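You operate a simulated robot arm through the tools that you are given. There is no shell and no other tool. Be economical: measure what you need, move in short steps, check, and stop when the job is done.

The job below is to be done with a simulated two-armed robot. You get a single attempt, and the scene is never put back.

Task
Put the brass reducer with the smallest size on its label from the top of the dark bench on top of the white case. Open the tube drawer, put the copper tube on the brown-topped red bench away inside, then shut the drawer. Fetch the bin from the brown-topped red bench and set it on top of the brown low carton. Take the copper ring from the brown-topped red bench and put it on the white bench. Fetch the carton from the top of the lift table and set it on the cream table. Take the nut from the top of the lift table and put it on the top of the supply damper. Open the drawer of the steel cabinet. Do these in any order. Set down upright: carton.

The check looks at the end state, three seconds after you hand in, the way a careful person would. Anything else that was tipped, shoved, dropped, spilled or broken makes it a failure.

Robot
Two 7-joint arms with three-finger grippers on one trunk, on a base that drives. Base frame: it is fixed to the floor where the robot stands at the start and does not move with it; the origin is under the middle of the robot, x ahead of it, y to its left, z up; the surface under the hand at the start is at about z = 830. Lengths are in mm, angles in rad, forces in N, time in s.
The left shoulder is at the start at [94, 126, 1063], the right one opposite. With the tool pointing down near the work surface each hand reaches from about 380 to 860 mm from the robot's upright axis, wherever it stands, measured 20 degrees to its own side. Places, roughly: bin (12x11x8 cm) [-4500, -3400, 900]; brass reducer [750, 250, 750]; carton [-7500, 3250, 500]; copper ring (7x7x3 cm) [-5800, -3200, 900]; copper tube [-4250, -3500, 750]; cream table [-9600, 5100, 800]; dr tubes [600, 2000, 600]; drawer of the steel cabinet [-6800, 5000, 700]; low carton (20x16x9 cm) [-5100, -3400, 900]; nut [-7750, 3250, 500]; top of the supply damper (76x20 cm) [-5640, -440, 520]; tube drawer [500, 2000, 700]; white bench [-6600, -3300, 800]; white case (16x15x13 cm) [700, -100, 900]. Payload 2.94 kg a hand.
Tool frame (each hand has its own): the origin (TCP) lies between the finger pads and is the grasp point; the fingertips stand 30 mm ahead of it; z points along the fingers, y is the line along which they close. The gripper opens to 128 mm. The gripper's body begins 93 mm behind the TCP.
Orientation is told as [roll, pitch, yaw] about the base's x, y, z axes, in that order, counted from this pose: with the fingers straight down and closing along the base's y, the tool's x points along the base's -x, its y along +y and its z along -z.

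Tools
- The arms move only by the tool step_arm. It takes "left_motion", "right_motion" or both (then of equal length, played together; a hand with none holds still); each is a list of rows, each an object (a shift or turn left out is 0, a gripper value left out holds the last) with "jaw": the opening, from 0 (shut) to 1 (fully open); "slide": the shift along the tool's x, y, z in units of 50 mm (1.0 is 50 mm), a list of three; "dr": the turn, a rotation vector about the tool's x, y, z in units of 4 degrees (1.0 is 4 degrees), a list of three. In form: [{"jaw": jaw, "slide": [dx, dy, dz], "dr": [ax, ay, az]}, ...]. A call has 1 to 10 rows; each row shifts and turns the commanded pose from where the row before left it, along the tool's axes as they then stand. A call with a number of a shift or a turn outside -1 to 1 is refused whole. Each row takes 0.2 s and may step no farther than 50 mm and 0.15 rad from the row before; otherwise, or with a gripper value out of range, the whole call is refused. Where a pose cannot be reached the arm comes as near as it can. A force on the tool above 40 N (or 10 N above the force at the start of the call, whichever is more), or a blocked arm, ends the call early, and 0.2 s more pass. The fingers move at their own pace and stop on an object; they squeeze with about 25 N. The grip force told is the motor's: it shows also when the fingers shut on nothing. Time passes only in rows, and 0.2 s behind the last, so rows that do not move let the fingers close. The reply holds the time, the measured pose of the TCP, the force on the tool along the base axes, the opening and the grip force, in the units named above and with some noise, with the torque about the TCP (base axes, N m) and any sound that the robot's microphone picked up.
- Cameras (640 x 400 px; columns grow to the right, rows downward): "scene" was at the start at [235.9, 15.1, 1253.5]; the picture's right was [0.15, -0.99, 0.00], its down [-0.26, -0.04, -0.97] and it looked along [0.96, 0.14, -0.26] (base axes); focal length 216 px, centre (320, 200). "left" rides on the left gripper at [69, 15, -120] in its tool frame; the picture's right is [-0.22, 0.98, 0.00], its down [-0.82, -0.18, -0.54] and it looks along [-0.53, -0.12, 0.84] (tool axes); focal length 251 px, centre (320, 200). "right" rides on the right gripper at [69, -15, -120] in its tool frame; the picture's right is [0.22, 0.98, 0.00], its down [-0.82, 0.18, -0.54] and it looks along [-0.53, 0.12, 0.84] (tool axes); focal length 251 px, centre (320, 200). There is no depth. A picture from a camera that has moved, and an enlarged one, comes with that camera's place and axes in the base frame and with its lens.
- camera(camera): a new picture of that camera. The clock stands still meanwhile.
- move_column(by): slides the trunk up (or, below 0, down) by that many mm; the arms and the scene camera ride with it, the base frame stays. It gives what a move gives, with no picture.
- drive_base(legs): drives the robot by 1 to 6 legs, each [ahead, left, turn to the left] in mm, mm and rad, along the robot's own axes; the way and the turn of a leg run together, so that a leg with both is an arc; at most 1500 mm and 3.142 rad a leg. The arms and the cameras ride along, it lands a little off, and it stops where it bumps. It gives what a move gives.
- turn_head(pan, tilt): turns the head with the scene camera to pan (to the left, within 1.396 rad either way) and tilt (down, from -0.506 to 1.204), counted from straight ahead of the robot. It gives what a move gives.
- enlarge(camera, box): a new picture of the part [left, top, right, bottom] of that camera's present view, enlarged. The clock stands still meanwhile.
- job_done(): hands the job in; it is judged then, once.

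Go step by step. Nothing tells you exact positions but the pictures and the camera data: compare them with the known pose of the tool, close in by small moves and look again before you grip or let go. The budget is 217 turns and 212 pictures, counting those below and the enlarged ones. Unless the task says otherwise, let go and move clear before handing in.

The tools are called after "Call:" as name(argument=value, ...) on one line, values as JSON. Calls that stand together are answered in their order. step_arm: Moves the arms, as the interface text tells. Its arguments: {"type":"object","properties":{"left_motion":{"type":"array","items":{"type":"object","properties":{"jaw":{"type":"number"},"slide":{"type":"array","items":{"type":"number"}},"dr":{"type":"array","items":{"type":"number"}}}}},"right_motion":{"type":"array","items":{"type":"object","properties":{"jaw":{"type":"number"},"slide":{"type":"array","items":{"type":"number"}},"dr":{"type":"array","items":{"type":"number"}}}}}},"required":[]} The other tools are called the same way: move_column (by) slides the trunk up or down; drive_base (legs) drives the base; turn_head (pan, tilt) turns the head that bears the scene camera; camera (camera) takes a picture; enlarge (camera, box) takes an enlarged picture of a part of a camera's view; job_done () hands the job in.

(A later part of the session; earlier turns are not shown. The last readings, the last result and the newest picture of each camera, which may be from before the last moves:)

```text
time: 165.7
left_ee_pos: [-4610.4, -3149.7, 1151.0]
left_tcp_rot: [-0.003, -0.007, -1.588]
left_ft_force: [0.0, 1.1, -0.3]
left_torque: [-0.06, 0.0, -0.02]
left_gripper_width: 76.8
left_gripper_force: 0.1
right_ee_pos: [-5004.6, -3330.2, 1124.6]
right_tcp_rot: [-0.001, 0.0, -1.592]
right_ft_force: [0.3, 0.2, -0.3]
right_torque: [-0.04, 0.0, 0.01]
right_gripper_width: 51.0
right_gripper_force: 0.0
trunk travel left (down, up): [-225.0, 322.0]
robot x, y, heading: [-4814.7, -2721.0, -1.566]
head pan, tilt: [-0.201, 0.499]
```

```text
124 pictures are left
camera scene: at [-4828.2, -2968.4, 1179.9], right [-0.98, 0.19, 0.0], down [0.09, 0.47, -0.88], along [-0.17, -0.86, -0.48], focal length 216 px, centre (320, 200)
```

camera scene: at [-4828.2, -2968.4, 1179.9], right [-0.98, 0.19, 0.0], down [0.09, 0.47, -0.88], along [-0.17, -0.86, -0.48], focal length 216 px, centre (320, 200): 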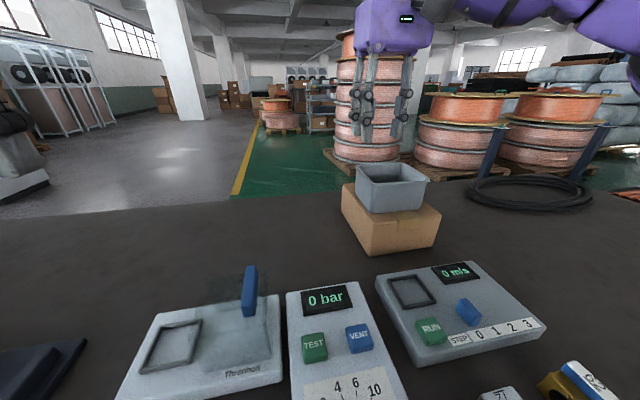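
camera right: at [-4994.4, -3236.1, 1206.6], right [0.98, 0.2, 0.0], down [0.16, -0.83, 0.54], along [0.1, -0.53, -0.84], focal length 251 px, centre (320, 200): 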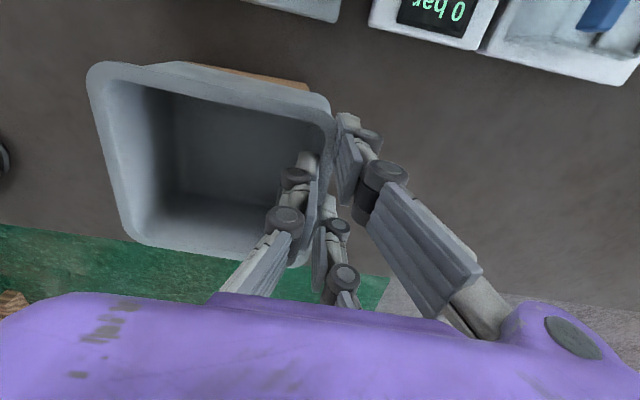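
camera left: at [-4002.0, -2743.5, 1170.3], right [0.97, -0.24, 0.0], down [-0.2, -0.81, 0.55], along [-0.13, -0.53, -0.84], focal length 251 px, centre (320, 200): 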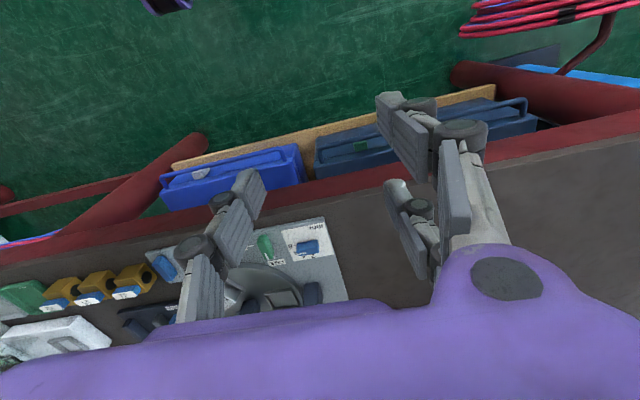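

The bin sits on the low carton. Next, the copper ring: back off and strafe right.

Call:
drive_base(legs=[[-150, 0, 0], [0, -750, 0]])

Call:
turn_head(pan=-0.3, tilt=0.4)

Call:
camera(camera="scene")

```text
time: 173.7
left_ee_pos: [-5356.0, -3007.6, 1151.1]
left_tcp_rot: [-0.004, -0.007, -1.589]
left_ft_force: [0.7, -0.4, 0.6]
left_torque: [-0.01, -0.01, 0.02]
left_gripper_width: 76.7
left_gripper_force: 0.0
right_ee_pos: [-5750.0, -3188.0, 1122.7]
right_tcp_rot: [-0.002, 0.0, -1.586]
right_ft_force: [0.1, 0.0, -0.3]
right_torque: [-0.02, -0.01, -0.02]
right_gripper_width: 50.9
right_gripper_force: 0.0
trunk travel left (down, up): [-225.0, 322.0]
robot x, y, heading: [-5557.7, -2580.1, -1.561]
head pan, tilt: [-0.201, 0.499]
```

```text
time: 174.3
left_ee_pos: [-5357.0, -3007.9, 1149.8]
left_tcp_rot: [-0.005, -0.005, -1.588]
left_ft_force: [-0.6, 0.0, 0.0]
left_torque: [0.01, 0.01, 0.03]
left_gripper_width: 76.9
left_gripper_force: 0.1
right_ee_pos: [-5749.8, -3187.2, 1123.1]
right_tcp_rot: [-0.001, 0.002, -1.587]
right_ft_force: [0.2, -0.9, 0.4]
right_torque: [-0.01, -0.03, -0.01]
right_gripper_width: 51.2
right_gripper_force: 0.0
trunk travel left (down, up): [-225.0, 322.0]
robot x, y, heading: [-5562.5, -2584.9, -1.565]
head pan, tilt: [-0.3, 0.4]
```

```text
123 pictures are left
camera scene: at [-5583.9, -2826.1, 1188.5], right [-0.96, 0.29, 0.0], down [0.11, 0.37, -0.92], along [-0.26, -0.88, -0.39], focal length 216 px, centre (320, 200)
```

scene: 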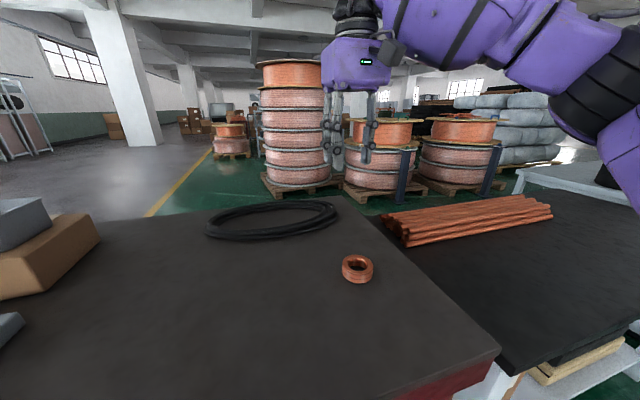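

The ring is near (-5761, -3150). Position the right hand above it and look.

Call:
step_arm(right_motion=[{"slide": [0.74, -0.2, 0.3], "jaw": 0.8}, {"slide": [0, 0, 0.9]}, {"slide": [0, 0, 0.9]}, {"slide": [0, 0, 0.9]}, {"slide": [0, 0, 0.3]}, {}])

Call:
camera(camera="right")

Call:
enlarge(camera="scene", box=[260, 150, 460, 310])

```text
time: 175.7
left_ee_pos: [-5355.6, -3007.7, 1151.2]
left_tcp_rot: [-0.004, -0.005, -1.588]
left_ft_force: [-0.5, 0.6, 0.5]
left_torque: [0.05, -0.06, -0.02]
left_gripper_width: 76.6
left_gripper_force: 0.0
right_ee_pos: [-5756.8, -3152.4, 957.7]
right_tcp_rot: [-0.002, 0.0, -1.59]
right_ft_force: [0.2, 0.1, 0.0]
right_torque: [0.03, 0.0, 0.01]
right_gripper_width: 102.4
right_gripper_force: 0.1
trunk travel left (down, up): [-225.0, 322.0]
robot x, y, heading: [-5562.5, -2583.5, -1.556]
head pan, tilt: [-0.3, 0.4]
```

```text
122 pictures are left
camera right: at [-5771.9, -3081.2, 1078.3], right [0.98, 0.2, 0.0], down [0.17, -0.82, 0.54], along [0.11, -0.53, -0.84], focal length 251 px, centre (320, 200)
```

right: 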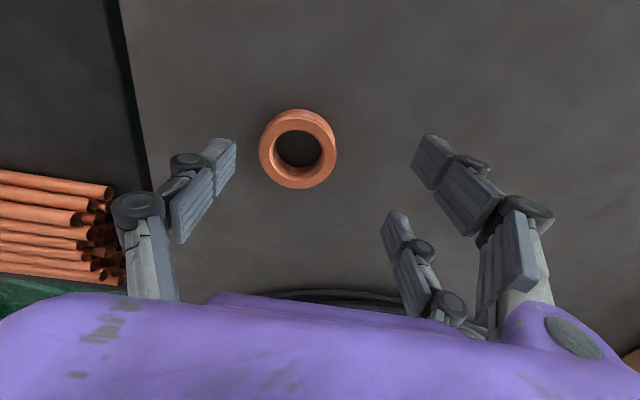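

```text
2.50 times, centred on (360, 230) of scene
camera zoom: at [-5583.9, -2826.0, 1188.6], right [-0.96, 0.29, 0.0], down [0.11, 0.37, -0.92], along [-0.26, -0.88, -0.39], focal length 540 px, centre (220, 125)
```

zoom: 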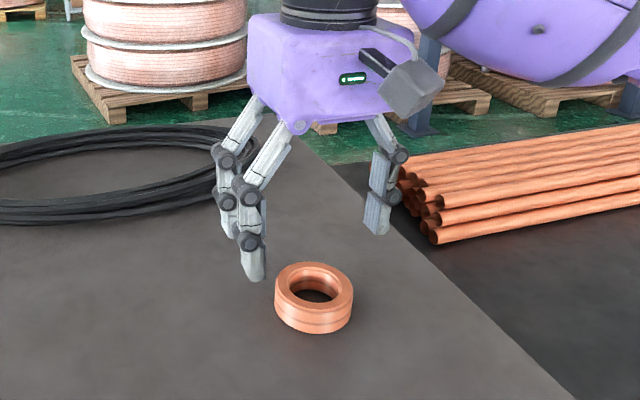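

Call:
step_arm(right_motion=[{"slide": [-0.16, -0.34, 0]}, {"slide": [0, 0, 0.75]}, {}])

Call:
camera(camera="right")

```text
time: 176.5
left_ee_pos: [-5357.0, -3007.2, 1151.2]
left_tcp_rot: [-0.003, -0.006, -1.587]
left_ft_force: [0.1, -0.1, -0.4]
left_torque: [-0.02, 0.02, -0.01]
left_gripper_width: 76.9
left_gripper_force: 0.0
right_ee_pos: [-5775.7, -3159.1, 921.7]
right_tcp_rot: [-0.001, -0.001, -1.588]
right_ft_force: [0.7, 0.1, 0.9]
right_torque: [-0.01, 0.0, 0.0]
right_gripper_width: 102.7
right_gripper_force: 0.1
trunk travel left (down, up): [-225.0, 322.0]
robot x, y, heading: [-5556.5, -2582.3, -1.557]
head pan, tilt: [-0.3, 0.4]
```

```text
120 pictures are left
camera right: at [-5788.5, -3088.3, 1041.7], right [0.98, 0.2, 0.0], down [0.17, -0.82, 0.54], along [0.11, -0.53, -0.84], focal length 251 px, centre (320, 200)
```

right: 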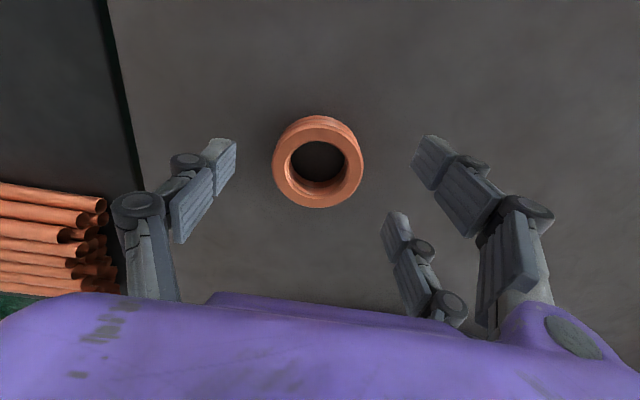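

Centred. Lower to z≈900 and close.

Call:
step_arm(right_motion=[{"slide": [-0.08, 0, 0.3]}, {"slide": [0, 0, 0.12]}, {"jaw": 0.6}, {"jaw": 0.5}, {"jaw": 0.4}, {"jaw": 0.3}, {"jaw": 0.3}])

Call:
camera(camera="right")

```text
time: 178.1
left_ee_pos: [-5355.9, -3008.0, 1150.3]
left_tcp_rot: [-0.003, -0.004, -1.587]
left_ft_force: [-0.4, 0.5, -0.1]
left_torque: [-0.05, 0.0, 0.02]
left_gripper_width: 76.9
left_gripper_force: 0.1
right_ee_pos: [-5776.1, -3162.8, 900.8]
right_tcp_rot: [-0.002, 0.0, -1.588]
right_ft_force: [0.3, -1.5, 1.9]
right_torque: [-0.15, -0.04, 0.02]
right_gripper_width: 66.8
right_gripper_force: 24.4
trunk travel left (down, up): [-225.0, 322.0]
robot x, y, heading: [-5561.5, -2583.6, -1.559]
head pan, tilt: [-0.3, 0.4]
```

```text
119 pictures are left
camera right: at [-5789.3, -3092.3, 1020.3], right [0.98, 0.2, 0.0], down [0.17, -0.82, 0.54], along [0.11, -0.53, -0.84], focal length 251 px, centre (320, 200)
```

right: 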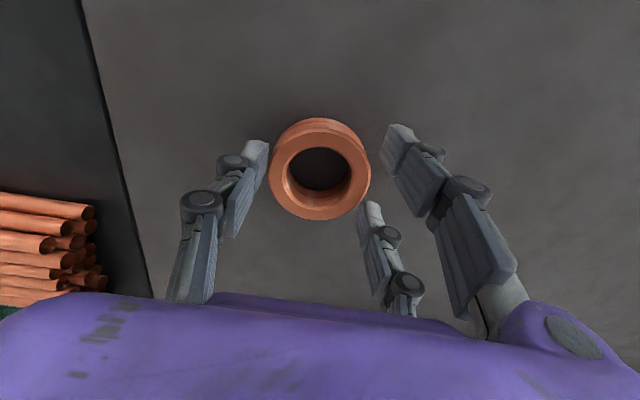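

Gripped at 66.8 mm with 24 N. Lift and look to the right for the white bench.

Call:
step_arm(right_motion=[{"slide": [0, 0, -0.5]}, {"slide": [0, 0, -0.9]}, {"slide": [0, 0, -0.9]}, {"slide": [0, 0, -0.6]}])

Call:
turn_head(pan=-0.75, tilt=0.4)

Call:
camera(camera="scene")

Call:
camera(camera="right")

```text
time: 179.1
left_ee_pos: [-5355.9, -3007.7, 1150.0]
left_tcp_rot: [-0.003, -0.005, -1.587]
left_ft_force: [0.1, 0.0, 0.1]
left_torque: [0.0, 0.0, -0.02]
left_gripper_width: 77.0
left_gripper_force: 0.1
right_ee_pos: [-5777.3, -3163.7, 1046.2]
right_tcp_rot: [-0.001, 0.001, -1.592]
right_ft_force: [0.5, 0.1, -1.0]
right_torque: [0.0, 0.0, 0.01]
right_gripper_width: 66.7
right_gripper_force: 24.5
trunk travel left (down, up): [-225.0, 322.0]
robot x, y, heading: [-5559.3, -2582.0, -1.566]
head pan, tilt: [-0.3, 0.4]
```

```text
time: 180.0
left_ee_pos: [-5357.3, -3008.2, 1150.7]
left_tcp_rot: [-0.003, -0.005, -1.588]
left_ft_force: [-0.6, 0.3, 0.0]
left_torque: [0.01, 0.02, -0.02]
left_gripper_width: 77.0
left_gripper_force: 0.0
right_ee_pos: [-5776.0, -3164.8, 1045.1]
right_tcp_rot: [-0.003, 0.0, -1.589]
right_ft_force: [-0.1, -0.5, -1.6]
right_torque: [0.03, -0.02, -0.01]
right_gripper_width: 66.5
right_gripper_force: 24.4
trunk travel left (down, up): [-225.0, 322.0]
robot x, y, heading: [-5559.5, -2580.5, -1.562]
head pan, tilt: [-0.75, 0.4]
```

```text
118 pictures are left
camera scene: at [-5619.8, -2805.8, 1188.5], right [-0.74, 0.67, 0.0], down [0.26, 0.29, -0.92], along [-0.62, -0.68, -0.39], focal length 216 px, centre (320, 200)
```

scene: 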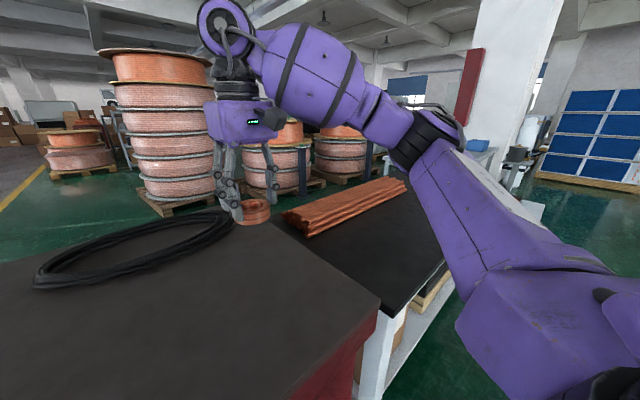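

```text
117 pictures are left
camera right: at [-5791.7, -3092.8, 1165.1], right [0.98, 0.2, 0.0], down [0.17, -0.83, 0.54], along [0.11, -0.53, -0.84], focal length 251 px, centre (320, 200)
```

right: 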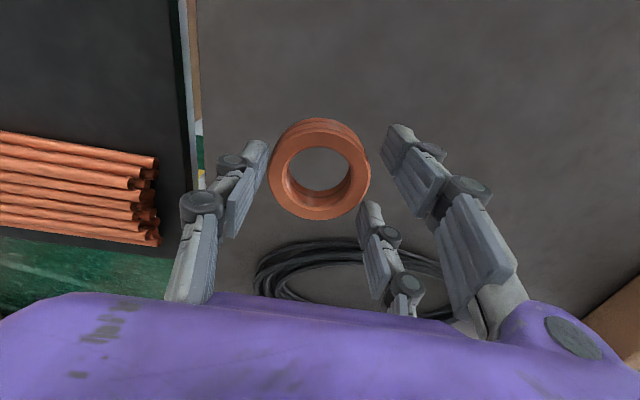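

The white-framed bench with a dark mat adjoins at x<-5960, with copper tubes at its back. I'll strafe right 450 mm and look before placing at its front area.

Call:
drive_base(legs=[[0, -470, 0]])

Call:
step_arm(right_motion=[{"slide": [0.8, 0, 0]}, {"slide": [0, 0, 0.6]}, {}])

Call:
turn_head(pan=-0.2, tilt=0.5)

Call:
camera(camera="scene")

Call:
camera(camera="right")

```text
time: 184.7
left_ee_pos: [-5830.0, -3011.2, 1150.6]
left_tcp_rot: [-0.003, -0.006, -1.588]
left_ft_force: [-0.1, 0.5, 0.1]
left_torque: [-0.01, -0.02, -0.02]
left_gripper_width: 76.7
left_gripper_force: 0.0
right_ee_pos: [-6249.9, -3169.0, 1046.4]
right_tcp_rot: [-0.003, 0.0, -1.588]
right_ft_force: [-0.6, 0.0, -0.8]
right_torque: [-0.01, -0.02, 0.02]
right_gripper_width: 66.8
right_gripper_force: 25.6
trunk travel left (down, up): [-225.0, 322.0]
robot x, y, heading: [-6031.8, -2585.0, -1.561]
head pan, tilt: [-0.75, 0.4]
```

```text
time: 185.5
left_ee_pos: [-5828.7, -3010.4, 1151.0]
left_tcp_rot: [-0.003, -0.005, -1.587]
left_ft_force: [0.4, 0.5, 0.0]
left_torque: [-0.03, 0.01, -0.03]
left_gripper_width: 77.0
left_gripper_force: 0.0
right_ee_pos: [-6251.0, -3126.5, 1015.0]
right_tcp_rot: [-0.003, 0.0, -1.587]
right_ft_force: [0.1, 0.2, -0.7]
right_torque: [-0.03, 0.02, -0.04]
right_gripper_width: 66.9
right_gripper_force: 24.9
trunk travel left (down, up): [-225.0, 322.0]
robot x, y, heading: [-6031.9, -2588.4, -1.564]
head pan, tilt: [-0.75, 0.4]
```

```text
time: 186.5
left_ee_pos: [-5829.2, -3012.1, 1150.4]
left_tcp_rot: [-0.004, -0.005, -1.588]
left_ft_force: [0.5, 0.4, -0.8]
left_torque: [-0.03, -0.02, -0.01]
left_gripper_width: 76.7
left_gripper_force: 0.1
right_ee_pos: [-6252.0, -3127.7, 1015.8]
right_tcp_rot: [-0.003, 0.0, -1.59]
right_ft_force: [0.5, 0.2, -1.6]
right_torque: [0.03, -0.02, 0.0]
right_gripper_width: 66.6
right_gripper_force: 24.6
trunk travel left (down, up): [-225.0, 322.0]
robot x, y, heading: [-6035.1, -2588.3, -1.559]
head pan, tilt: [-0.201, 0.499]
```

```text
116 pictures are left
camera scene: at [-6048.4, -2831.0, 1179.4], right [-0.98, 0.19, 0.0], down [0.09, 0.47, -0.88], along [-0.17, -0.86, -0.48], focal length 216 px, centre (320, 200)
```

scene: 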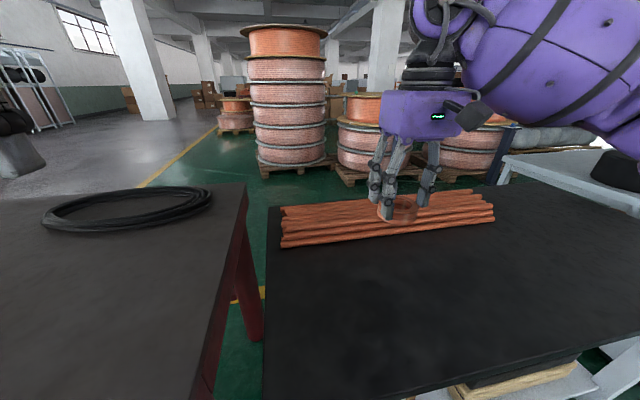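

```text
115 pictures are left
camera right: at [-6265.2, -3056.4, 1136.0], right [0.98, 0.2, 0.0], down [0.17, -0.83, 0.54], along [0.11, -0.53, -0.84], focal length 251 px, centre (320, 200)
```

right: 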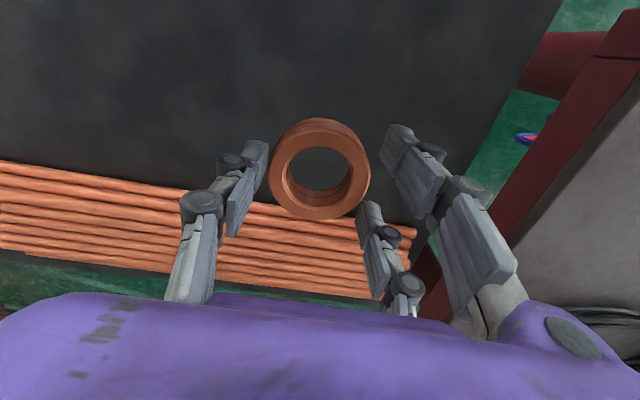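

Check which is the "white bench": look further right.

Call:
turn_head(pan=-1.0, tilt=0.4)

Call:
camera(camera="scene")

```text
time: 187.6
left_ee_pos: [-5830.1, -3011.5, 1150.4]
left_tcp_rot: [-0.003, -0.006, -1.589]
left_ft_force: [0.7, 0.5, 0.6]
left_torque: [0.01, 0.04, 0.0]
left_gripper_width: 76.6
left_gripper_force: 0.2
right_ee_pos: [-6251.5, -3127.6, 1015.4]
right_tcp_rot: [-0.002, 0.002, -1.588]
right_ft_force: [0.5, -0.2, -1.6]
right_torque: [0.02, -0.02, 0.0]
right_gripper_width: 66.9
right_gripper_force: 24.7
trunk travel left (down, up): [-225.0, 322.0]
robot x, y, heading: [-6030.2, -2586.0, -1.56]
head pan, tilt: [-1.0, 0.4]
```

```text
114 pictures are left
camera scene: at [-6108.5, -2792.6, 1188.5], right [-0.55, 0.84, 0.0], down [0.33, 0.21, -0.92], along [-0.77, -0.51, -0.39], focal length 216 px, centre (320, 200)
```

scene: 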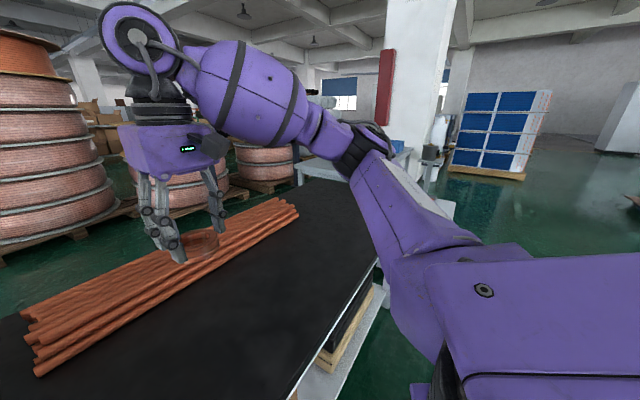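

This is the white-framed bench. Lower the ring at about (-6251, -3112).

Call:
step_arm(right_motion=[{"slide": [0.3, 0, 0.5]}, {"slide": [0, 0, 0.7]}, {"slide": [0, 0, 0.5]}, {}])

Call:
turn_head(pan=-0.4, tilt=0.5)

Call:
enlarge(camera="scene", box=[220, 120, 420, 270])

```text
time: 188.6
left_ee_pos: [-5830.4, -3011.7, 1150.4]
left_tcp_rot: [-0.002, -0.005, -1.587]
left_ft_force: [-0.3, 0.2, -0.1]
left_torque: [-0.02, 0.0, -0.01]
left_gripper_width: 76.9
left_gripper_force: 0.1
right_ee_pos: [-6251.4, -3112.8, 930.0]
right_tcp_rot: [-0.001, 0.001, -1.588]
right_ft_force: [0.2, -1.1, -1.0]
right_torque: [0.0, 0.02, -0.01]
right_gripper_width: 66.6
right_gripper_force: 24.4
trunk travel left (down, up): [-225.0, 322.0]
robot x, y, heading: [-6035.4, -2586.5, -1.562]
head pan, tilt: [-1.0, 0.4]
```

```text
time: 189.6
left_ee_pos: [-5830.3, -3011.3, 1149.1]
left_tcp_rot: [-0.004, -0.003, -1.589]
left_ft_force: [-0.1, -0.2, -0.1]
left_torque: [-0.02, -0.06, 0.01]
left_gripper_width: 77.0
left_gripper_force: 0.0
right_ee_pos: [-6250.5, -3113.2, 929.8]
right_tcp_rot: [0.0, 0.001, -1.589]
right_ft_force: [0.5, -0.1, -1.3]
right_torque: [0.01, 0.02, 0.03]
right_gripper_width: 66.6
right_gripper_force: 24.7
trunk travel left (down, up): [-225.0, 322.0]
robot x, y, heading: [-6033.8, -2586.9, -1.564]
head pan, tilt: [-0.4, 0.499]
```

```text
2.67 times, centred on (320, 195) of scene
camera zoom: at [-6065.7, -2825.8, 1179.4], right [-0.92, 0.38, 0.0], down [0.18, 0.44, -0.88], along [-0.33, -0.81, -0.48], focal length 576 px, centre (320, 213)
```

zoom: 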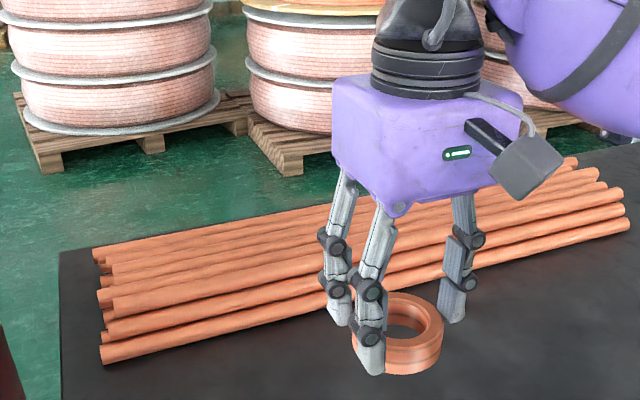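

Call:
step_arm(right_motion=[{"slide": [0, 0, 0.2]}, {"slide": [0, 0, 0.1]}, {"slide": [0, 0, 0.1]}, {"slide": [0, 0, 0.06]}, {}])

Call:
enlarge(camera="scene", box=[220, 120, 420, 270])

```text
time: 190.8
left_ee_pos: [-5829.9, -3012.7, 1151.6]
left_tcp_rot: [-0.002, -0.004, -1.588]
left_ft_force: [0.1, 0.3, 0.4]
left_torque: [-0.02, 0.01, -0.02]
left_gripper_width: 76.7
left_gripper_force: 0.0
right_ee_pos: [-6251.5, -3112.6, 907.0]
right_tcp_rot: [-0.002, 0.001, -1.589]
right_ft_force: [0.4, 0.0, -0.9]
right_torque: [0.0, -0.01, 0.02]
right_gripper_width: 66.9
right_gripper_force: 25.2
trunk travel left (down, up): [-225.0, 322.0]
robot x, y, heading: [-6032.5, -2587.4, -1.56]
head pan, tilt: [-0.4, 0.499]
```

```text
2.67 times, centred on (320, 195) of scene
camera zoom: at [-6065.7, -2825.8, 1179.4], right [-0.92, 0.38, 0.0], down [0.18, 0.44, -0.88], along [-0.33, -0.81, -0.48], focal length 576 px, centre (320, 213)
```

zoom: 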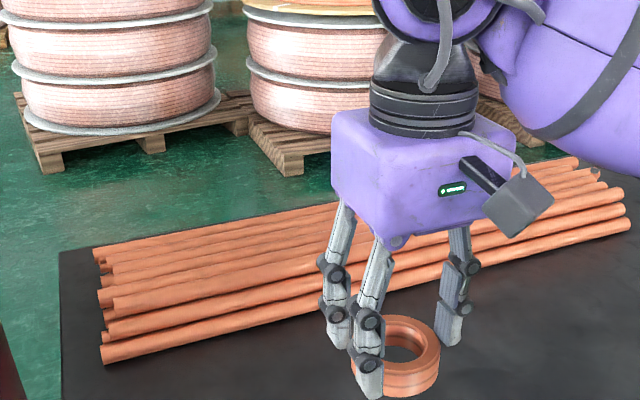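

Call:
step_arm(right_motion=[{"slide": [0, 0, 0.08]}, {"slide": [0, 0, 0.08]}, {"slide": [0, 0, 0.08]}, {"slide": [0, 0, 0.08]}, {}])

Call:
enlarge(camera="scene", box=[220, 120, 420, 270])

```text
time: 192.0
left_ee_pos: [-5830.2, -3011.2, 1151.3]
left_tcp_rot: [-0.003, -0.005, -1.589]
left_ft_force: [-0.5, -0.1, -0.2]
left_torque: [-0.03, 0.01, 0.05]
left_gripper_width: 76.7
left_gripper_force: 0.1
right_ee_pos: [-6249.9, -3112.7, 891.4]
right_tcp_rot: [-0.002, 0.0, -1.588]
right_ft_force: [-0.8, -0.5, -0.7]
right_torque: [0.0, -0.01, -0.03]
right_gripper_width: 66.7
right_gripper_force: 25.2
trunk travel left (down, up): [-225.0, 322.0]
robot x, y, heading: [-6032.5, -2584.1, -1.565]
head pan, tilt: [-0.4, 0.499]
```

```text
2.67 times, centred on (320, 195) of scene
camera zoom: at [-6065.6, -2825.8, 1179.4], right [-0.92, 0.38, 0.0], down [0.18, 0.44, -0.88], along [-0.33, -0.81, -0.48], focal length 576 px, centre (320, 213)
```

zoom: 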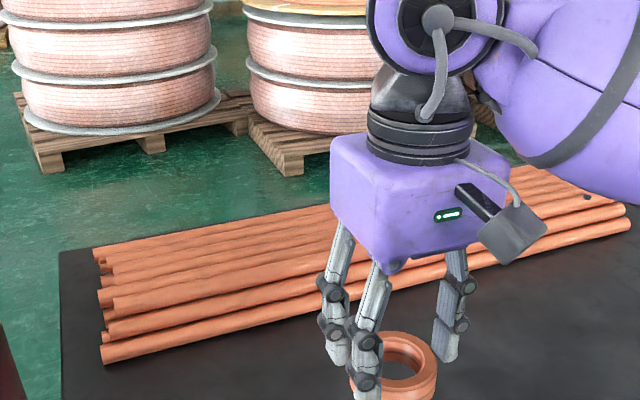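

Call:
step_arm(right_motion=[{"slide": [0, 0, 0.08]}, {"slide": [0, 0, 0.08]}, {"slide": [0, 0, 0.08]}, {"slide": [0, 0, 0.08]}, {"slide": [0, 0, 0.08]}, {}])

Call:
camera(camera="scene")

```text
time: 193.4
left_ee_pos: [-5830.0, -3012.2, 1150.4]
left_tcp_rot: [-0.003, -0.005, -1.588]
left_ft_force: [-0.5, 0.9, 0.2]
left_torque: [0.02, 0.0, -0.02]
left_gripper_width: 77.0
left_gripper_force: 0.1
right_ee_pos: [-6250.4, -3114.1, 871.0]
right_tcp_rot: [-0.002, 0.0, -1.589]
right_ft_force: [-0.2, 0.6, -2.6]
right_torque: [-0.01, 0.01, 0.01]
right_gripper_width: 66.8
right_gripper_force: 25.1
trunk travel left (down, up): [-225.0, 322.0]
robot x, y, heading: [-6033.3, -2586.0, -1.562]
head pan, tilt: [-0.4, 0.499]
```

```text
110 pictures are left
camera scene: at [-6065.7, -2825.8, 1179.4], right [-0.92, 0.38, 0.0], down [0.18, 0.44, -0.88], along [-0.33, -0.81, -0.48], focal length 216 px, centre (320, 200)
```

scene: 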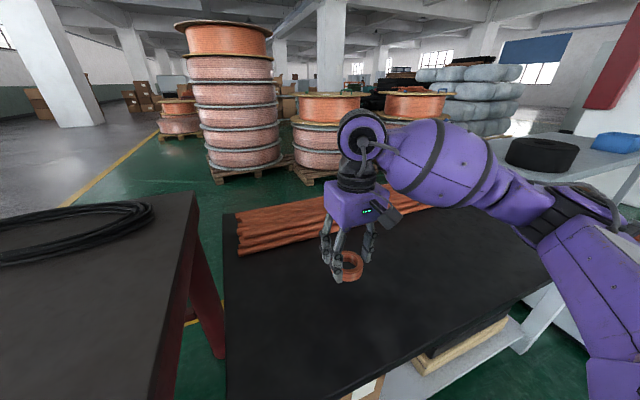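

Call:
step_arm(right_motion=[{"slide": [0, 0, 0.1]}, {"slide": [0, 0, 0.1]}, {"slide": [0, 0, 0.08]}, {"slide": [0, 0, 0.08]}, {}])

Call:
enlarge(camera="scene", box=[260, 180, 440, 315])

```text
time: 194.6
left_ee_pos: [-5830.0, -3012.1, 1150.1]
left_tcp_rot: [-0.004, -0.004, -1.59]
left_ft_force: [0.2, -0.2, 0.2]
left_torque: [-0.02, 0.01, 0.0]
left_gripper_width: 76.9
left_gripper_force: 0.0
right_ee_pos: [-6249.9, -3112.4, 852.7]
right_tcp_rot: [-0.001, 0.001, -1.588]
right_ft_force: [-0.4, -0.1, -1.1]
right_torque: [0.05, -0.01, 0.04]
right_gripper_width: 66.7
right_gripper_force: 25.3
trunk travel left (down, up): [-225.0, 322.0]
robot x, y, heading: [-6033.9, -2582.3, -1.567]
head pan, tilt: [-0.4, 0.499]
```

```text
2.96 times, centred on (350, 248) of scene
camera zoom: at [-6065.7, -2825.8, 1179.4], right [-0.92, 0.38, 0.0], down [0.18, 0.44, -0.88], along [-0.33, -0.81, -0.48], focal length 640 px, centre (231, 59)
```

zoom: 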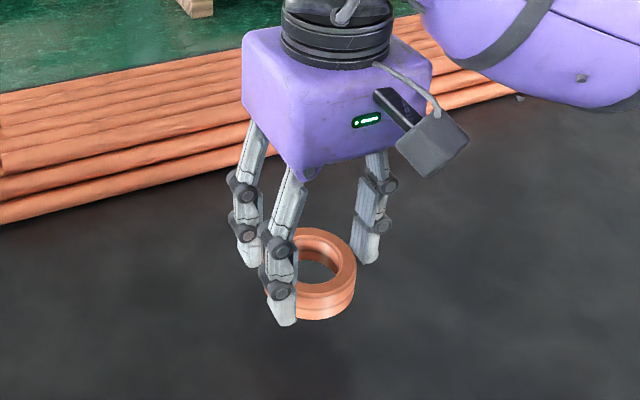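

Call:
step_arm(right_motion=[{"slide": [0, 0, 0.1]}, {"slide": [0, 0, 0.1]}, {"slide": [0, 0, 0.08]}, {"slide": [0, 0, 0.08]}, {"slide": [0, 0, 0.06]}, {"slide": [0, 0, 0.06]}, {}])

Call:
enlarge(camera="scene", box=[260, 180, 440, 315])

```text
time: 196.2
left_ee_pos: [-5829.9, -3012.1, 1151.2]
left_tcp_rot: [-0.004, -0.005, -1.588]
left_ft_force: [-0.3, 0.3, -1.0]
left_torque: [0.0, 0.02, 0.02]
left_gripper_width: 76.7
left_gripper_force: 0.0
right_ee_pos: [-6251.3, -3113.7, 830.8]
right_tcp_rot: [-0.002, -0.001, -1.588]
right_ft_force: [-0.1, 0.2, -1.7]
right_torque: [0.01, 0.0, 0.03]
right_gripper_width: 67.0
right_gripper_force: 25.2
trunk travel left (down, up): [-225.0, 322.0]
robot x, y, heading: [-6032.2, -2583.0, -1.564]
head pan, tilt: [-0.4, 0.499]
```

```text
2.96 times, centred on (350, 248) of scene
camera zoom: at [-6065.7, -2825.8, 1179.4], right [-0.92, 0.38, 0.0], down [0.18, 0.44, -0.88], along [-0.33, -0.81, -0.48], focal length 640 px, centre (231, 59)
```

zoom: 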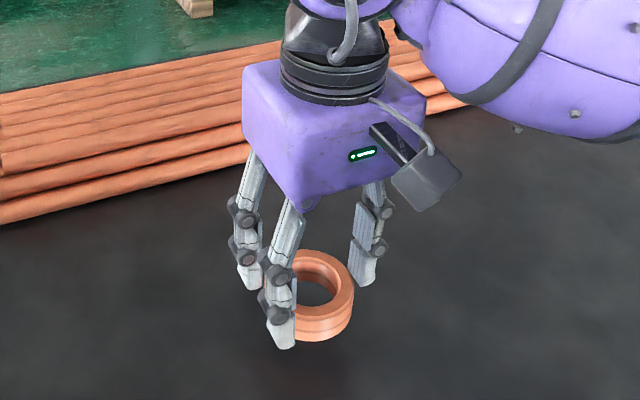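

Shadow is close now; continue with small steps.

Call:
step_arm(right_motion=[{"slide": [0, 0, 0.08]}, {"slide": [0, 0, 0.06]}, {"slide": [0, 0, 0.06]}, {"slide": [0, 0, 0.06]}, {}])

Call:
enlarge(camera="scene", box=[260, 180, 440, 315])

```text
time: 197.4
left_ee_pos: [-5829.7, -3011.6, 1150.9]
left_tcp_rot: [-0.004, -0.005, -1.589]
left_ft_force: [-0.5, 1.1, 0.4]
left_torque: [0.0, 0.01, 0.0]
left_gripper_width: 76.9
left_gripper_force: 0.1
right_ee_pos: [-6250.1, -3112.4, 816.6]
right_tcp_rot: [-0.002, 0.0, -1.588]
right_ft_force: [-0.1, 0.1, -1.7]
right_torque: [0.04, 0.01, -0.02]
right_gripper_width: 66.7
right_gripper_force: 25.1
trunk travel left (down, up): [-225.0, 322.0]
robot x, y, heading: [-6030.6, -2583.6, -1.561]
head pan, tilt: [-0.4, 0.499]
```

```text
2.96 times, centred on (350, 248) of scene
camera zoom: at [-6065.7, -2825.9, 1179.4], right [-0.92, 0.38, 0.0], down [0.18, 0.44, -0.88], along [-0.33, -0.81, -0.48], focal length 640 px, centre (231, 59)
```

zoom: 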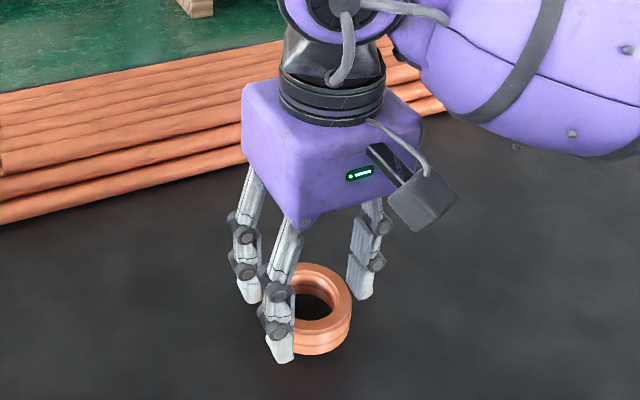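

Call:
step_arm(right_motion=[{"slide": [0, 0, 0.08]}, {"slide": [0, 0, 0.06]}, {"slide": [0, 0, 0.06]}, {"slide": [0, 0, 0.06]}, {"slide": [0, 0, 0.06]}, {}])

Call:
enlarge(camera="scene", box=[260, 180, 440, 315])

```text
time: 198.8
left_ee_pos: [-5829.4, -3010.0, 1151.1]
left_tcp_rot: [-0.004, -0.008, -1.589]
left_ft_force: [-0.2, -0.8, -0.3]
left_torque: [0.01, -0.02, 0.04]
left_gripper_width: 76.7
left_gripper_force: 0.1
right_ee_pos: [-6250.3, -3111.8, 800.8]
right_tcp_rot: [-0.002, -0.001, -1.588]
right_ft_force: [-1.8, -1.9, 19.5]
right_torque: [-0.35, 0.07, -0.01]
right_gripper_width: 66.8
right_gripper_force: 24.9
trunk travel left (down, up): [-225.0, 322.0]
robot x, y, heading: [-6033.0, -2584.4, -1.562]
head pan, tilt: [-0.4, 0.499]
```

```text
2.96 times, centred on (350, 248) of scene
camera zoom: at [-6065.3, -2824.7, 1179.7], right [-0.92, 0.38, 0.0], down [0.18, 0.44, -0.88], along [-0.33, -0.81, -0.48], focal length 640 px, centre (231, 59)
```

zoom: 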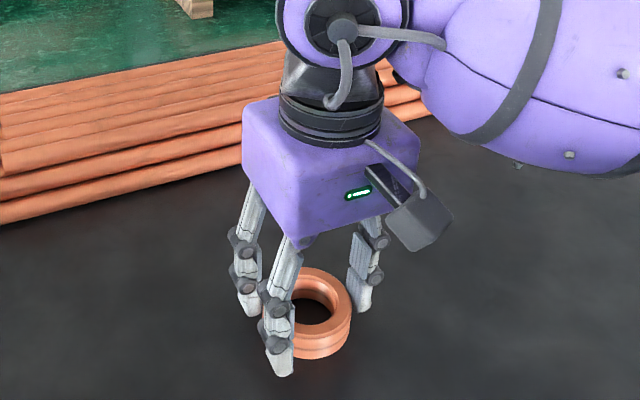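

Contact (bench ≈ 765). Open and rise.

Call:
step_arm(right_motion=[{"slide": [0, 0, -0.04], "jaw": 0.6}, {"jaw": 0.75}, {"slide": [0, 0, -0.4], "jaw": 0.75}, {"slide": [0, 0, -0.9]}, {"slide": [0, 0, -1]}, {"slide": [0, 0, -1]}, {"slide": [0, 0, -1]}, {"slide": [0, 0, -1]}])

Call:
camera(camera="scene")

```text
time: 200.6
left_ee_pos: [-5829.2, -3010.6, 1151.1]
left_tcp_rot: [-0.002, -0.005, -1.587]
left_ft_force: [0.6, 0.5, -0.3]
left_torque: [-0.04, 0.02, 0.0]
left_gripper_width: 77.0
left_gripper_force: 0.0
right_ee_pos: [-6248.9, -3113.3, 1066.3]
right_tcp_rot: [-0.001, 0.002, -1.589]
right_ft_force: [-0.1, 0.2, 0.5]
right_torque: [0.0, 0.02, -0.03]
right_gripper_width: 96.1
right_gripper_force: 0.0
trunk travel left (down, up): [-225.0, 322.0]
robot x, y, heading: [-6032.0, -2584.6, -1.565]
head pan, tilt: [-0.4, 0.499]
```

```text
105 pictures are left
camera scene: at [-6064.9, -2824.7, 1179.6], right [-0.92, 0.38, 0.0], down [0.18, 0.44, -0.88], along [-0.33, -0.81, -0.48], focal length 216 px, centre (320, 200)
```

scene: 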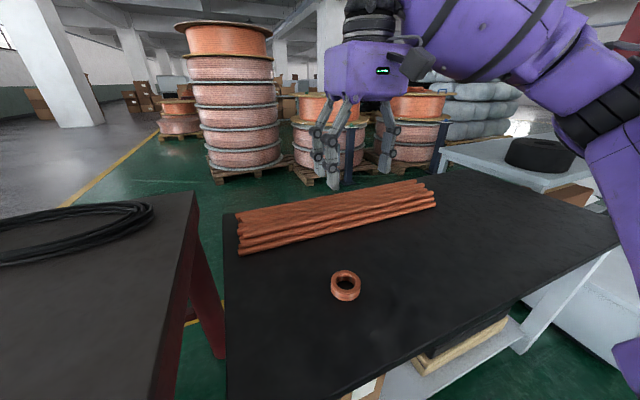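

The ring is on the white bench. Now the tube: return along the bench to x≈-4350 and rotate the left wrist by 90° meanwhile.

Call:
drive_base(legs=[[0, 1400, 0], [0, 280, 0]])

Call:
step_arm(left_motion=[{"dr": [0, 0, 1]}, {"dr": [0, 0, 1]}, {"dr": [0, 0, 1]}, {"dr": [0, 0, 1]}, {"dr": [0, 0, 1]}, {"dr": [0, 0, 1]}, {"dr": [0, 0, 1]}, {"dr": [0, 0, 1]}, {"dr": [0, 0, 1]}, {"dr": [0, 0, 1]}])

Call:
step_arm(left_motion=[{"dr": [0, 0, 1]}, {"dr": [0, 0, 1]}, {"dr": [0, 0, 1]}, {"dr": [0, 0, 1]}, {"dr": [0, 0, 1]}, {"dr": [0, 0, 1]}, {"dr": [0, 0, 1]}, {"dr": [0, 0, 1]}, {"dr": [0, 0, 1]}, {"dr": [0, 0, 1]}])

Call:
turn_head(pan=0.2, tilt=0.5)

Call:
camera(camera="scene")

```text
time: 216.1
left_ee_pos: [-4108.9, -3001.4, 1150.4]
left_tcp_rot: [-0.004, -0.005, -1.593]
left_ft_force: [0.4, 0.8, -0.6]
left_torque: [0.02, 0.02, -0.02]
left_gripper_width: 77.0
left_gripper_force: 0.0
right_ee_pos: [-4527.9, -3100.7, 1065.1]
right_tcp_rot: [-0.001, -0.001, -1.596]
right_ft_force: [0.1, -0.5, 0.7]
right_torque: [-0.01, 0.02, 0.03]
right_gripper_width: 96.0
right_gripper_force: 0.1
trunk travel left (down, up): [-225.0, 322.0]
robot x, y, heading: [-4311.1, -2573.7, -1.571]
head pan, tilt: [-0.4, 0.499]
```

```text
time: 218.3
left_ee_pos: [-4108.3, -3002.3, 1151.5]
left_tcp_rot: [0.002, -0.007, -2.292]
left_ft_force: [-0.5, 0.3, 0.5]
left_torque: [-0.01, -0.01, 0.03]
left_gripper_width: 76.6
left_gripper_force: 0.1
right_ee_pos: [-4528.4, -3102.5, 1065.2]
right_tcp_rot: [-0.002, 0.0, -1.594]
right_ft_force: [0.0, 0.0, -0.1]
right_torque: [-0.01, 0.01, 0.01]
right_gripper_width: 96.0
right_gripper_force: 0.2
trunk travel left (down, up): [-225.0, 322.0]
robot x, y, heading: [-4309.9, -2575.1, -1.568]
head pan, tilt: [-0.4, 0.499]
```

```text
time: 220.5
left_ee_pos: [-4106.9, -3002.5, 1149.8]
left_tcp_rot: [0.006, -0.005, -2.989]
left_ft_force: [-0.2, 0.1, -0.2]
left_torque: [0.03, 0.02, 0.02]
left_gripper_width: 77.0
left_gripper_force: 0.0
right_ee_pos: [-4528.3, -3101.7, 1066.2]
right_tcp_rot: [-0.003, 0.0, -1.594]
right_ft_force: [0.6, 0.7, 0.6]
right_torque: [-0.02, 0.0, 0.04]
right_gripper_width: 96.0
right_gripper_force: 0.1
trunk travel left (down, up): [-225.0, 322.0]
robot x, y, heading: [-4306.9, -2572.0, -1.566]
head pan, tilt: [-0.4, 0.499]
```

```text
time: 221.5
left_ee_pos: [-4107.8, -3001.5, 1150.0]
left_tcp_rot: [0.007, -0.004, -2.989]
left_ft_force: [0.3, -0.3, 0.4]
left_torque: [-0.01, 0.02, 0.01]
left_gripper_width: 76.9
left_gripper_force: 0.0
right_ee_pos: [-4529.1, -3099.8, 1065.8]
right_tcp_rot: [-0.002, 0.001, -1.594]
right_ft_force: [-1.2, -0.4, 0.9]
right_torque: [-0.03, -0.02, -0.02]
right_gripper_width: 96.2
right_gripper_force: 0.1
trunk travel left (down, up): [-225.0, 322.0]
robot x, y, heading: [-4306.4, -2573.6, -1.562]
head pan, tilt: [0.201, 0.499]
```

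```text
104 pictures are left
camera scene: at [-4289.2, -2819.4, 1179.4], right [-0.98, -0.2, 0.0], down [-0.1, 0.47, -0.88], along [0.18, -0.86, -0.48], focal length 216 px, centre (320, 200)
```

scene: 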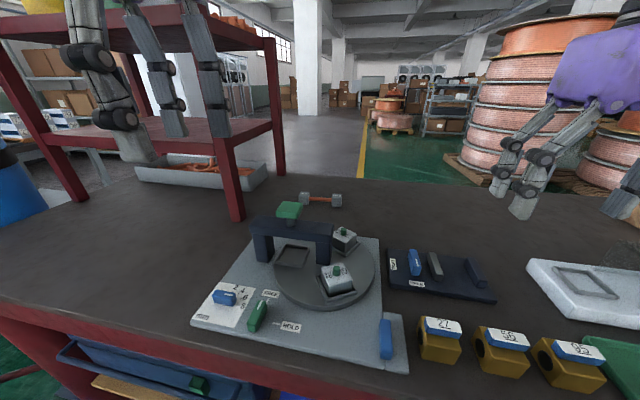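

Tube ≈ (-4175, -3370). Move base in and left hand part-way, finishing the yaw.

Call:
drive_base(legs=[[165, -50, 0]])

Call:
step_arm(left_motion=[{"dr": [0, 0, 1]}, {"slide": [0, 0.8, 0.4]}, {"slide": [0, 0.8, 0.4]}, {"slide": [0, 0.8, 0.4]}, {"slide": [0, 0.6, 0.4]}, {}])

Call:
camera(camera="left")

Call:
camera(camera="scene")

```text
time: 223.0
left_ee_pos: [-4158.4, -3166.6, 1150.1]
left_tcp_rot: [0.002, -0.001, -2.993]
left_ft_force: [0.0, 0.3, -0.9]
left_torque: [0.02, -0.02, -0.02]
left_gripper_width: 76.6
left_gripper_force: 0.2
right_ee_pos: [-4577.9, -3265.6, 1064.7]
right_tcp_rot: [-0.002, 0.001, -1.595]
right_ft_force: [-0.5, -0.4, -2.4]
right_torque: [0.06, -0.01, 0.01]
right_gripper_width: 95.8
right_gripper_force: 0.0
trunk travel left (down, up): [-225.0, 322.0]
robot x, y, heading: [-4358.9, -2738.9, -1.574]
head pan, tilt: [0.201, 0.499]
```

```text
time: 224.4
left_ee_pos: [-4144.6, -3314.3, 1069.9]
left_tcp_rot: [0.007, -0.004, -3.06]
left_ft_force: [-0.5, 0.3, 0.0]
left_torque: [0.01, 0.01, 0.0]
left_gripper_width: 76.7
left_gripper_force: 0.0
right_ee_pos: [-4578.0, -3264.9, 1066.6]
right_tcp_rot: [-0.002, -0.002, -1.595]
right_ft_force: [0.1, -0.6, -0.1]
right_torque: [-0.01, -0.04, 0.01]
right_gripper_width: 96.0
right_gripper_force: 0.1
trunk travel left (down, up): [-225.0, 322.0]
robot x, y, heading: [-4361.4, -2738.7, -1.57]
head pan, tilt: [0.201, 0.499]
```

```text
103 pictures are left
camera left: at [-4074.6, -3322.9, 1189.8], right [-0.14, -0.99, 0.01], down [-0.83, 0.12, 0.54], along [-0.54, 0.07, -0.84], focal length 251 px, centre (320, 200)
```

left: 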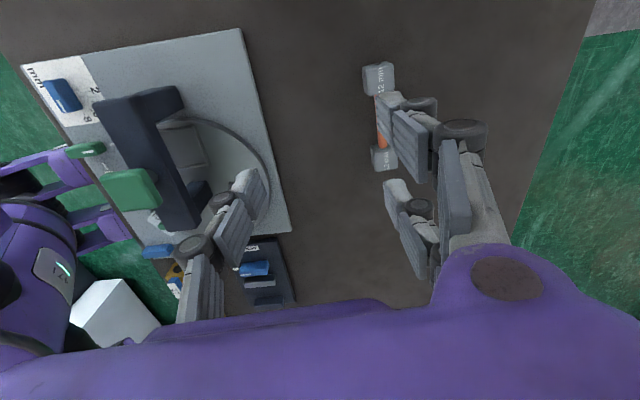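

```text
102 pictures are left
camera scene: at [-4338.2, -2983.0, 1179.5], right [-0.98, -0.2, 0.0], down [-0.1, 0.47, -0.88], along [0.18, -0.86, -0.48], focal length 216 px, centre (320, 200)
```

scene: 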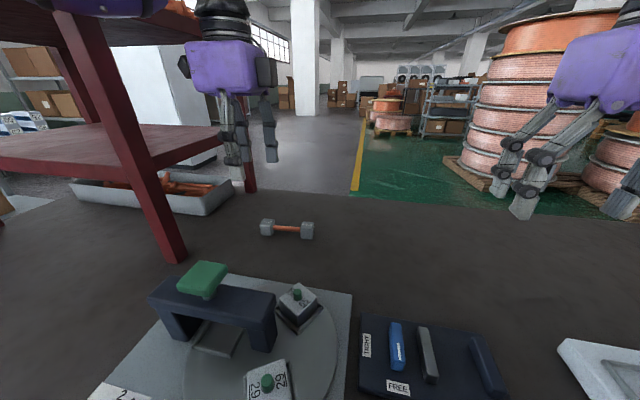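

Tube centre ≈ (-4169, -3387). Move over it and descend to about z=960.

Call:
step_arm(left_motion=[{"slide": [-0.28, 0.72, 0], "dr": [0, 0, 0.5], "jaw": 0.45}, {"slide": [-0.28, 0.71, 0]}, {"slide": [0, 0, 0.9]}, {"slide": [0, 0, 0.9]}, {"slide": [0, 0, 0.4]}, {}])

Call:
camera(camera="left")

Call:
enlarge(camera="scene", box=[190, 120, 390, 270])

```text
time: 225.8
left_ee_pos: [-4152.4, -3369.3, 958.0]
left_tcp_rot: [0.006, -0.004, -3.096]
left_ft_force: [-0.7, -0.5, 0.1]
left_torque: [-0.01, 0.01, 0.01]
left_gripper_width: 57.6
left_gripper_force: 0.0
left hand out of reach, approached as far as the arm can: row 2
right_ee_pos: [-4577.1, -3264.9, 1064.9]
right_tcp_rot: [-0.001, 0.0, -1.595]
right_ft_force: [0.4, 0.1, -0.7]
right_torque: [0.01, -0.04, 0.01]
right_gripper_width: 95.8
right_gripper_force: 0.0
trunk travel left (down, up): [-225.0, 322.0]
robot x, y, heading: [-4358.7, -2738.1, -1.57]
head pan, tilt: [0.201, 0.499]
```

```text
101 pictures are left
camera left: at [-4082.8, -3381.2, 1077.4], right [-0.17, -0.99, 0.01], down [-0.83, 0.15, 0.54], along [-0.54, 0.09, -0.84], focal length 251 px, centre (320, 200)
```

left: 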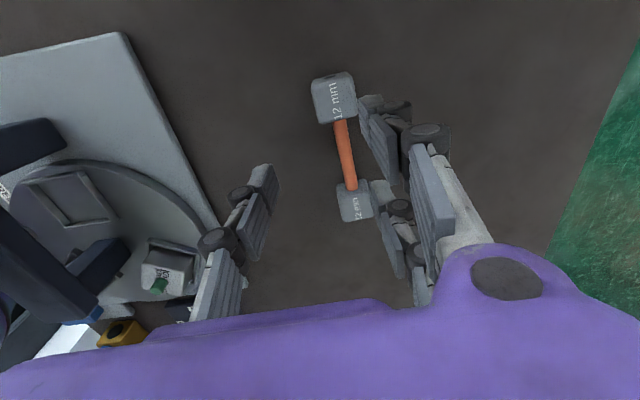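

```text
2.67 times, centred on (290, 195) of scene
camera zoom: at [-4338.3, -2983.6, 1179.4], right [-0.98, -0.2, 0.0], down [-0.1, 0.47, -0.88], along [0.18, -0.86, -0.48], focal length 576 px, centre (400, 213)
```

zoom: 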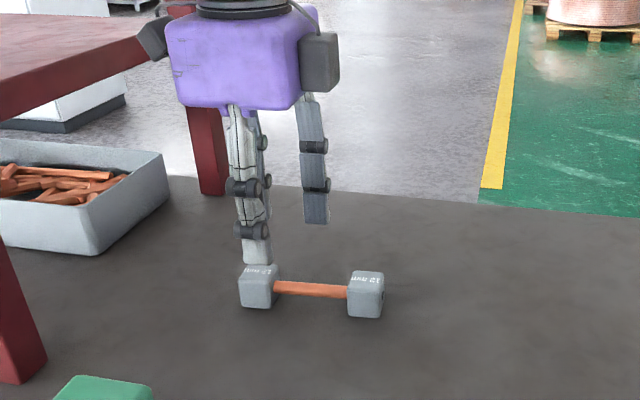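

Call:
step_arm(left_motion=[{"slide": [-0.36, 0.4, 0]}, {"slide": [0, 0, 0.5]}, {}])

Call:
camera(camera="left")

```text
time: 226.6
left_ee_pos: [-4171.7, -3390.3, 933.2]
left_tcp_rot: [0.004, -0.004, -3.095]
left_ft_force: [0.6, -0.2, 0.1]
left_torque: [0.02, -0.03, -0.04]
left_gripper_width: 57.8
left_gripper_force: 0.0
right_ee_pos: [-4578.0, -3264.5, 1066.4]
right_tcp_rot: [-0.002, 0.0, -1.595]
right_ft_force: [0.6, -0.3, -0.5]
right_torque: [0.01, 0.0, 0.01]
right_gripper_width: 96.0
right_gripper_force: 0.2
trunk travel left (down, up): [-225.0, 322.0]
robot x, y, heading: [-4357.8, -2739.1, -1.571]
head pan, tilt: [0.201, 0.499]
```

```text
99 pictures are left
camera left: at [-4101.4, -3402.1, 1052.6], right [-0.17, -0.99, 0.01], down [-0.83, 0.15, 0.54], along [-0.54, 0.09, -0.84], focal length 251 px, centre (320, 200)
```

left: 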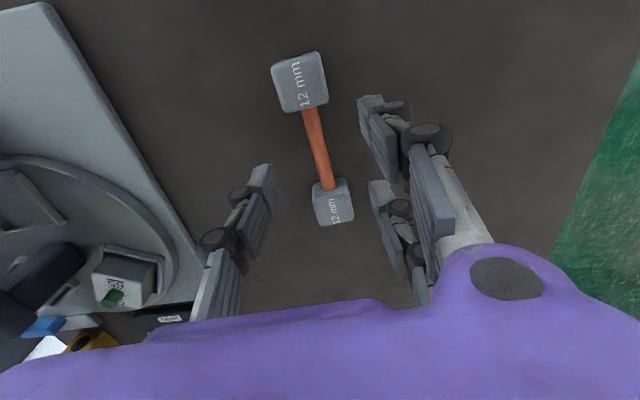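

Tube centred. Lower to ~897 with 45 mm opening.

Call:
step_arm(left_motion=[{"slide": [0.02, 0, 0.3], "jaw": 0.38}, {"slide": [0, 0, 0.3]}, {"slide": [0, 0, 0.12]}, {}])

Call:
camera(camera="left")

Call:
enlarge(camera="scene", box=[190, 120, 390, 270])

```text
time: 227.6
left_ee_pos: [-4171.5, -3390.9, 898.0]
left_tcp_rot: [0.005, -0.002, -3.097]
left_ft_force: [-0.1, -0.3, 0.6]
left_torque: [-0.01, 0.0, 0.0]
left_gripper_width: 48.5
left_gripper_force: 0.2
right_ee_pos: [-4578.6, -3265.1, 1065.0]
right_tcp_rot: [-0.003, 0.0, -1.596]
right_ft_force: [0.0, 0.0, 0.0]
right_torque: [0.03, 0.0, 0.01]
right_gripper_width: 95.8
right_gripper_force: 0.1
trunk travel left (down, up): [-225.0, 322.0]
robot x, y, heading: [-4356.8, -2737.4, -1.571]
head pan, tilt: [0.201, 0.499]
```

```text
98 pictures are left
camera left: at [-4101.2, -3401.5, 1017.0], right [-0.17, -0.99, 0.01], down [-0.83, 0.15, 0.54], along [-0.54, 0.09, -0.84], focal length 251 px, centre (320, 200)
```

left: 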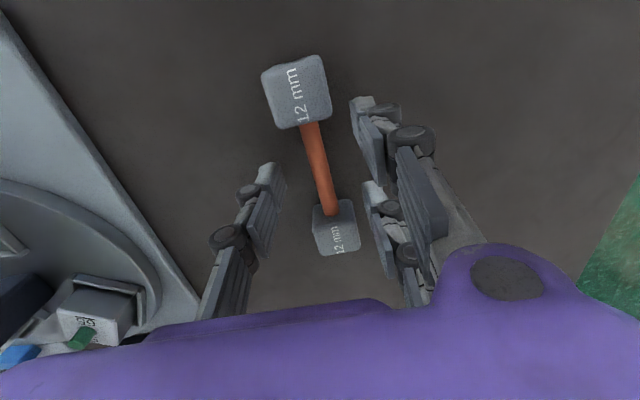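

```text
2.67 times, centred on (290, 195) of scene
camera zoom: at [-4338.3, -2983.6, 1179.4], right [-0.98, -0.2, 0.0], down [-0.1, 0.47, -0.88], along [0.18, -0.86, -0.48], focal length 576 px, centre (400, 213)
```

zoom: 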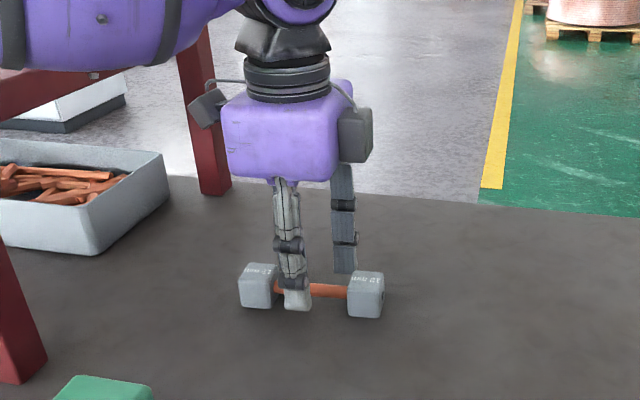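

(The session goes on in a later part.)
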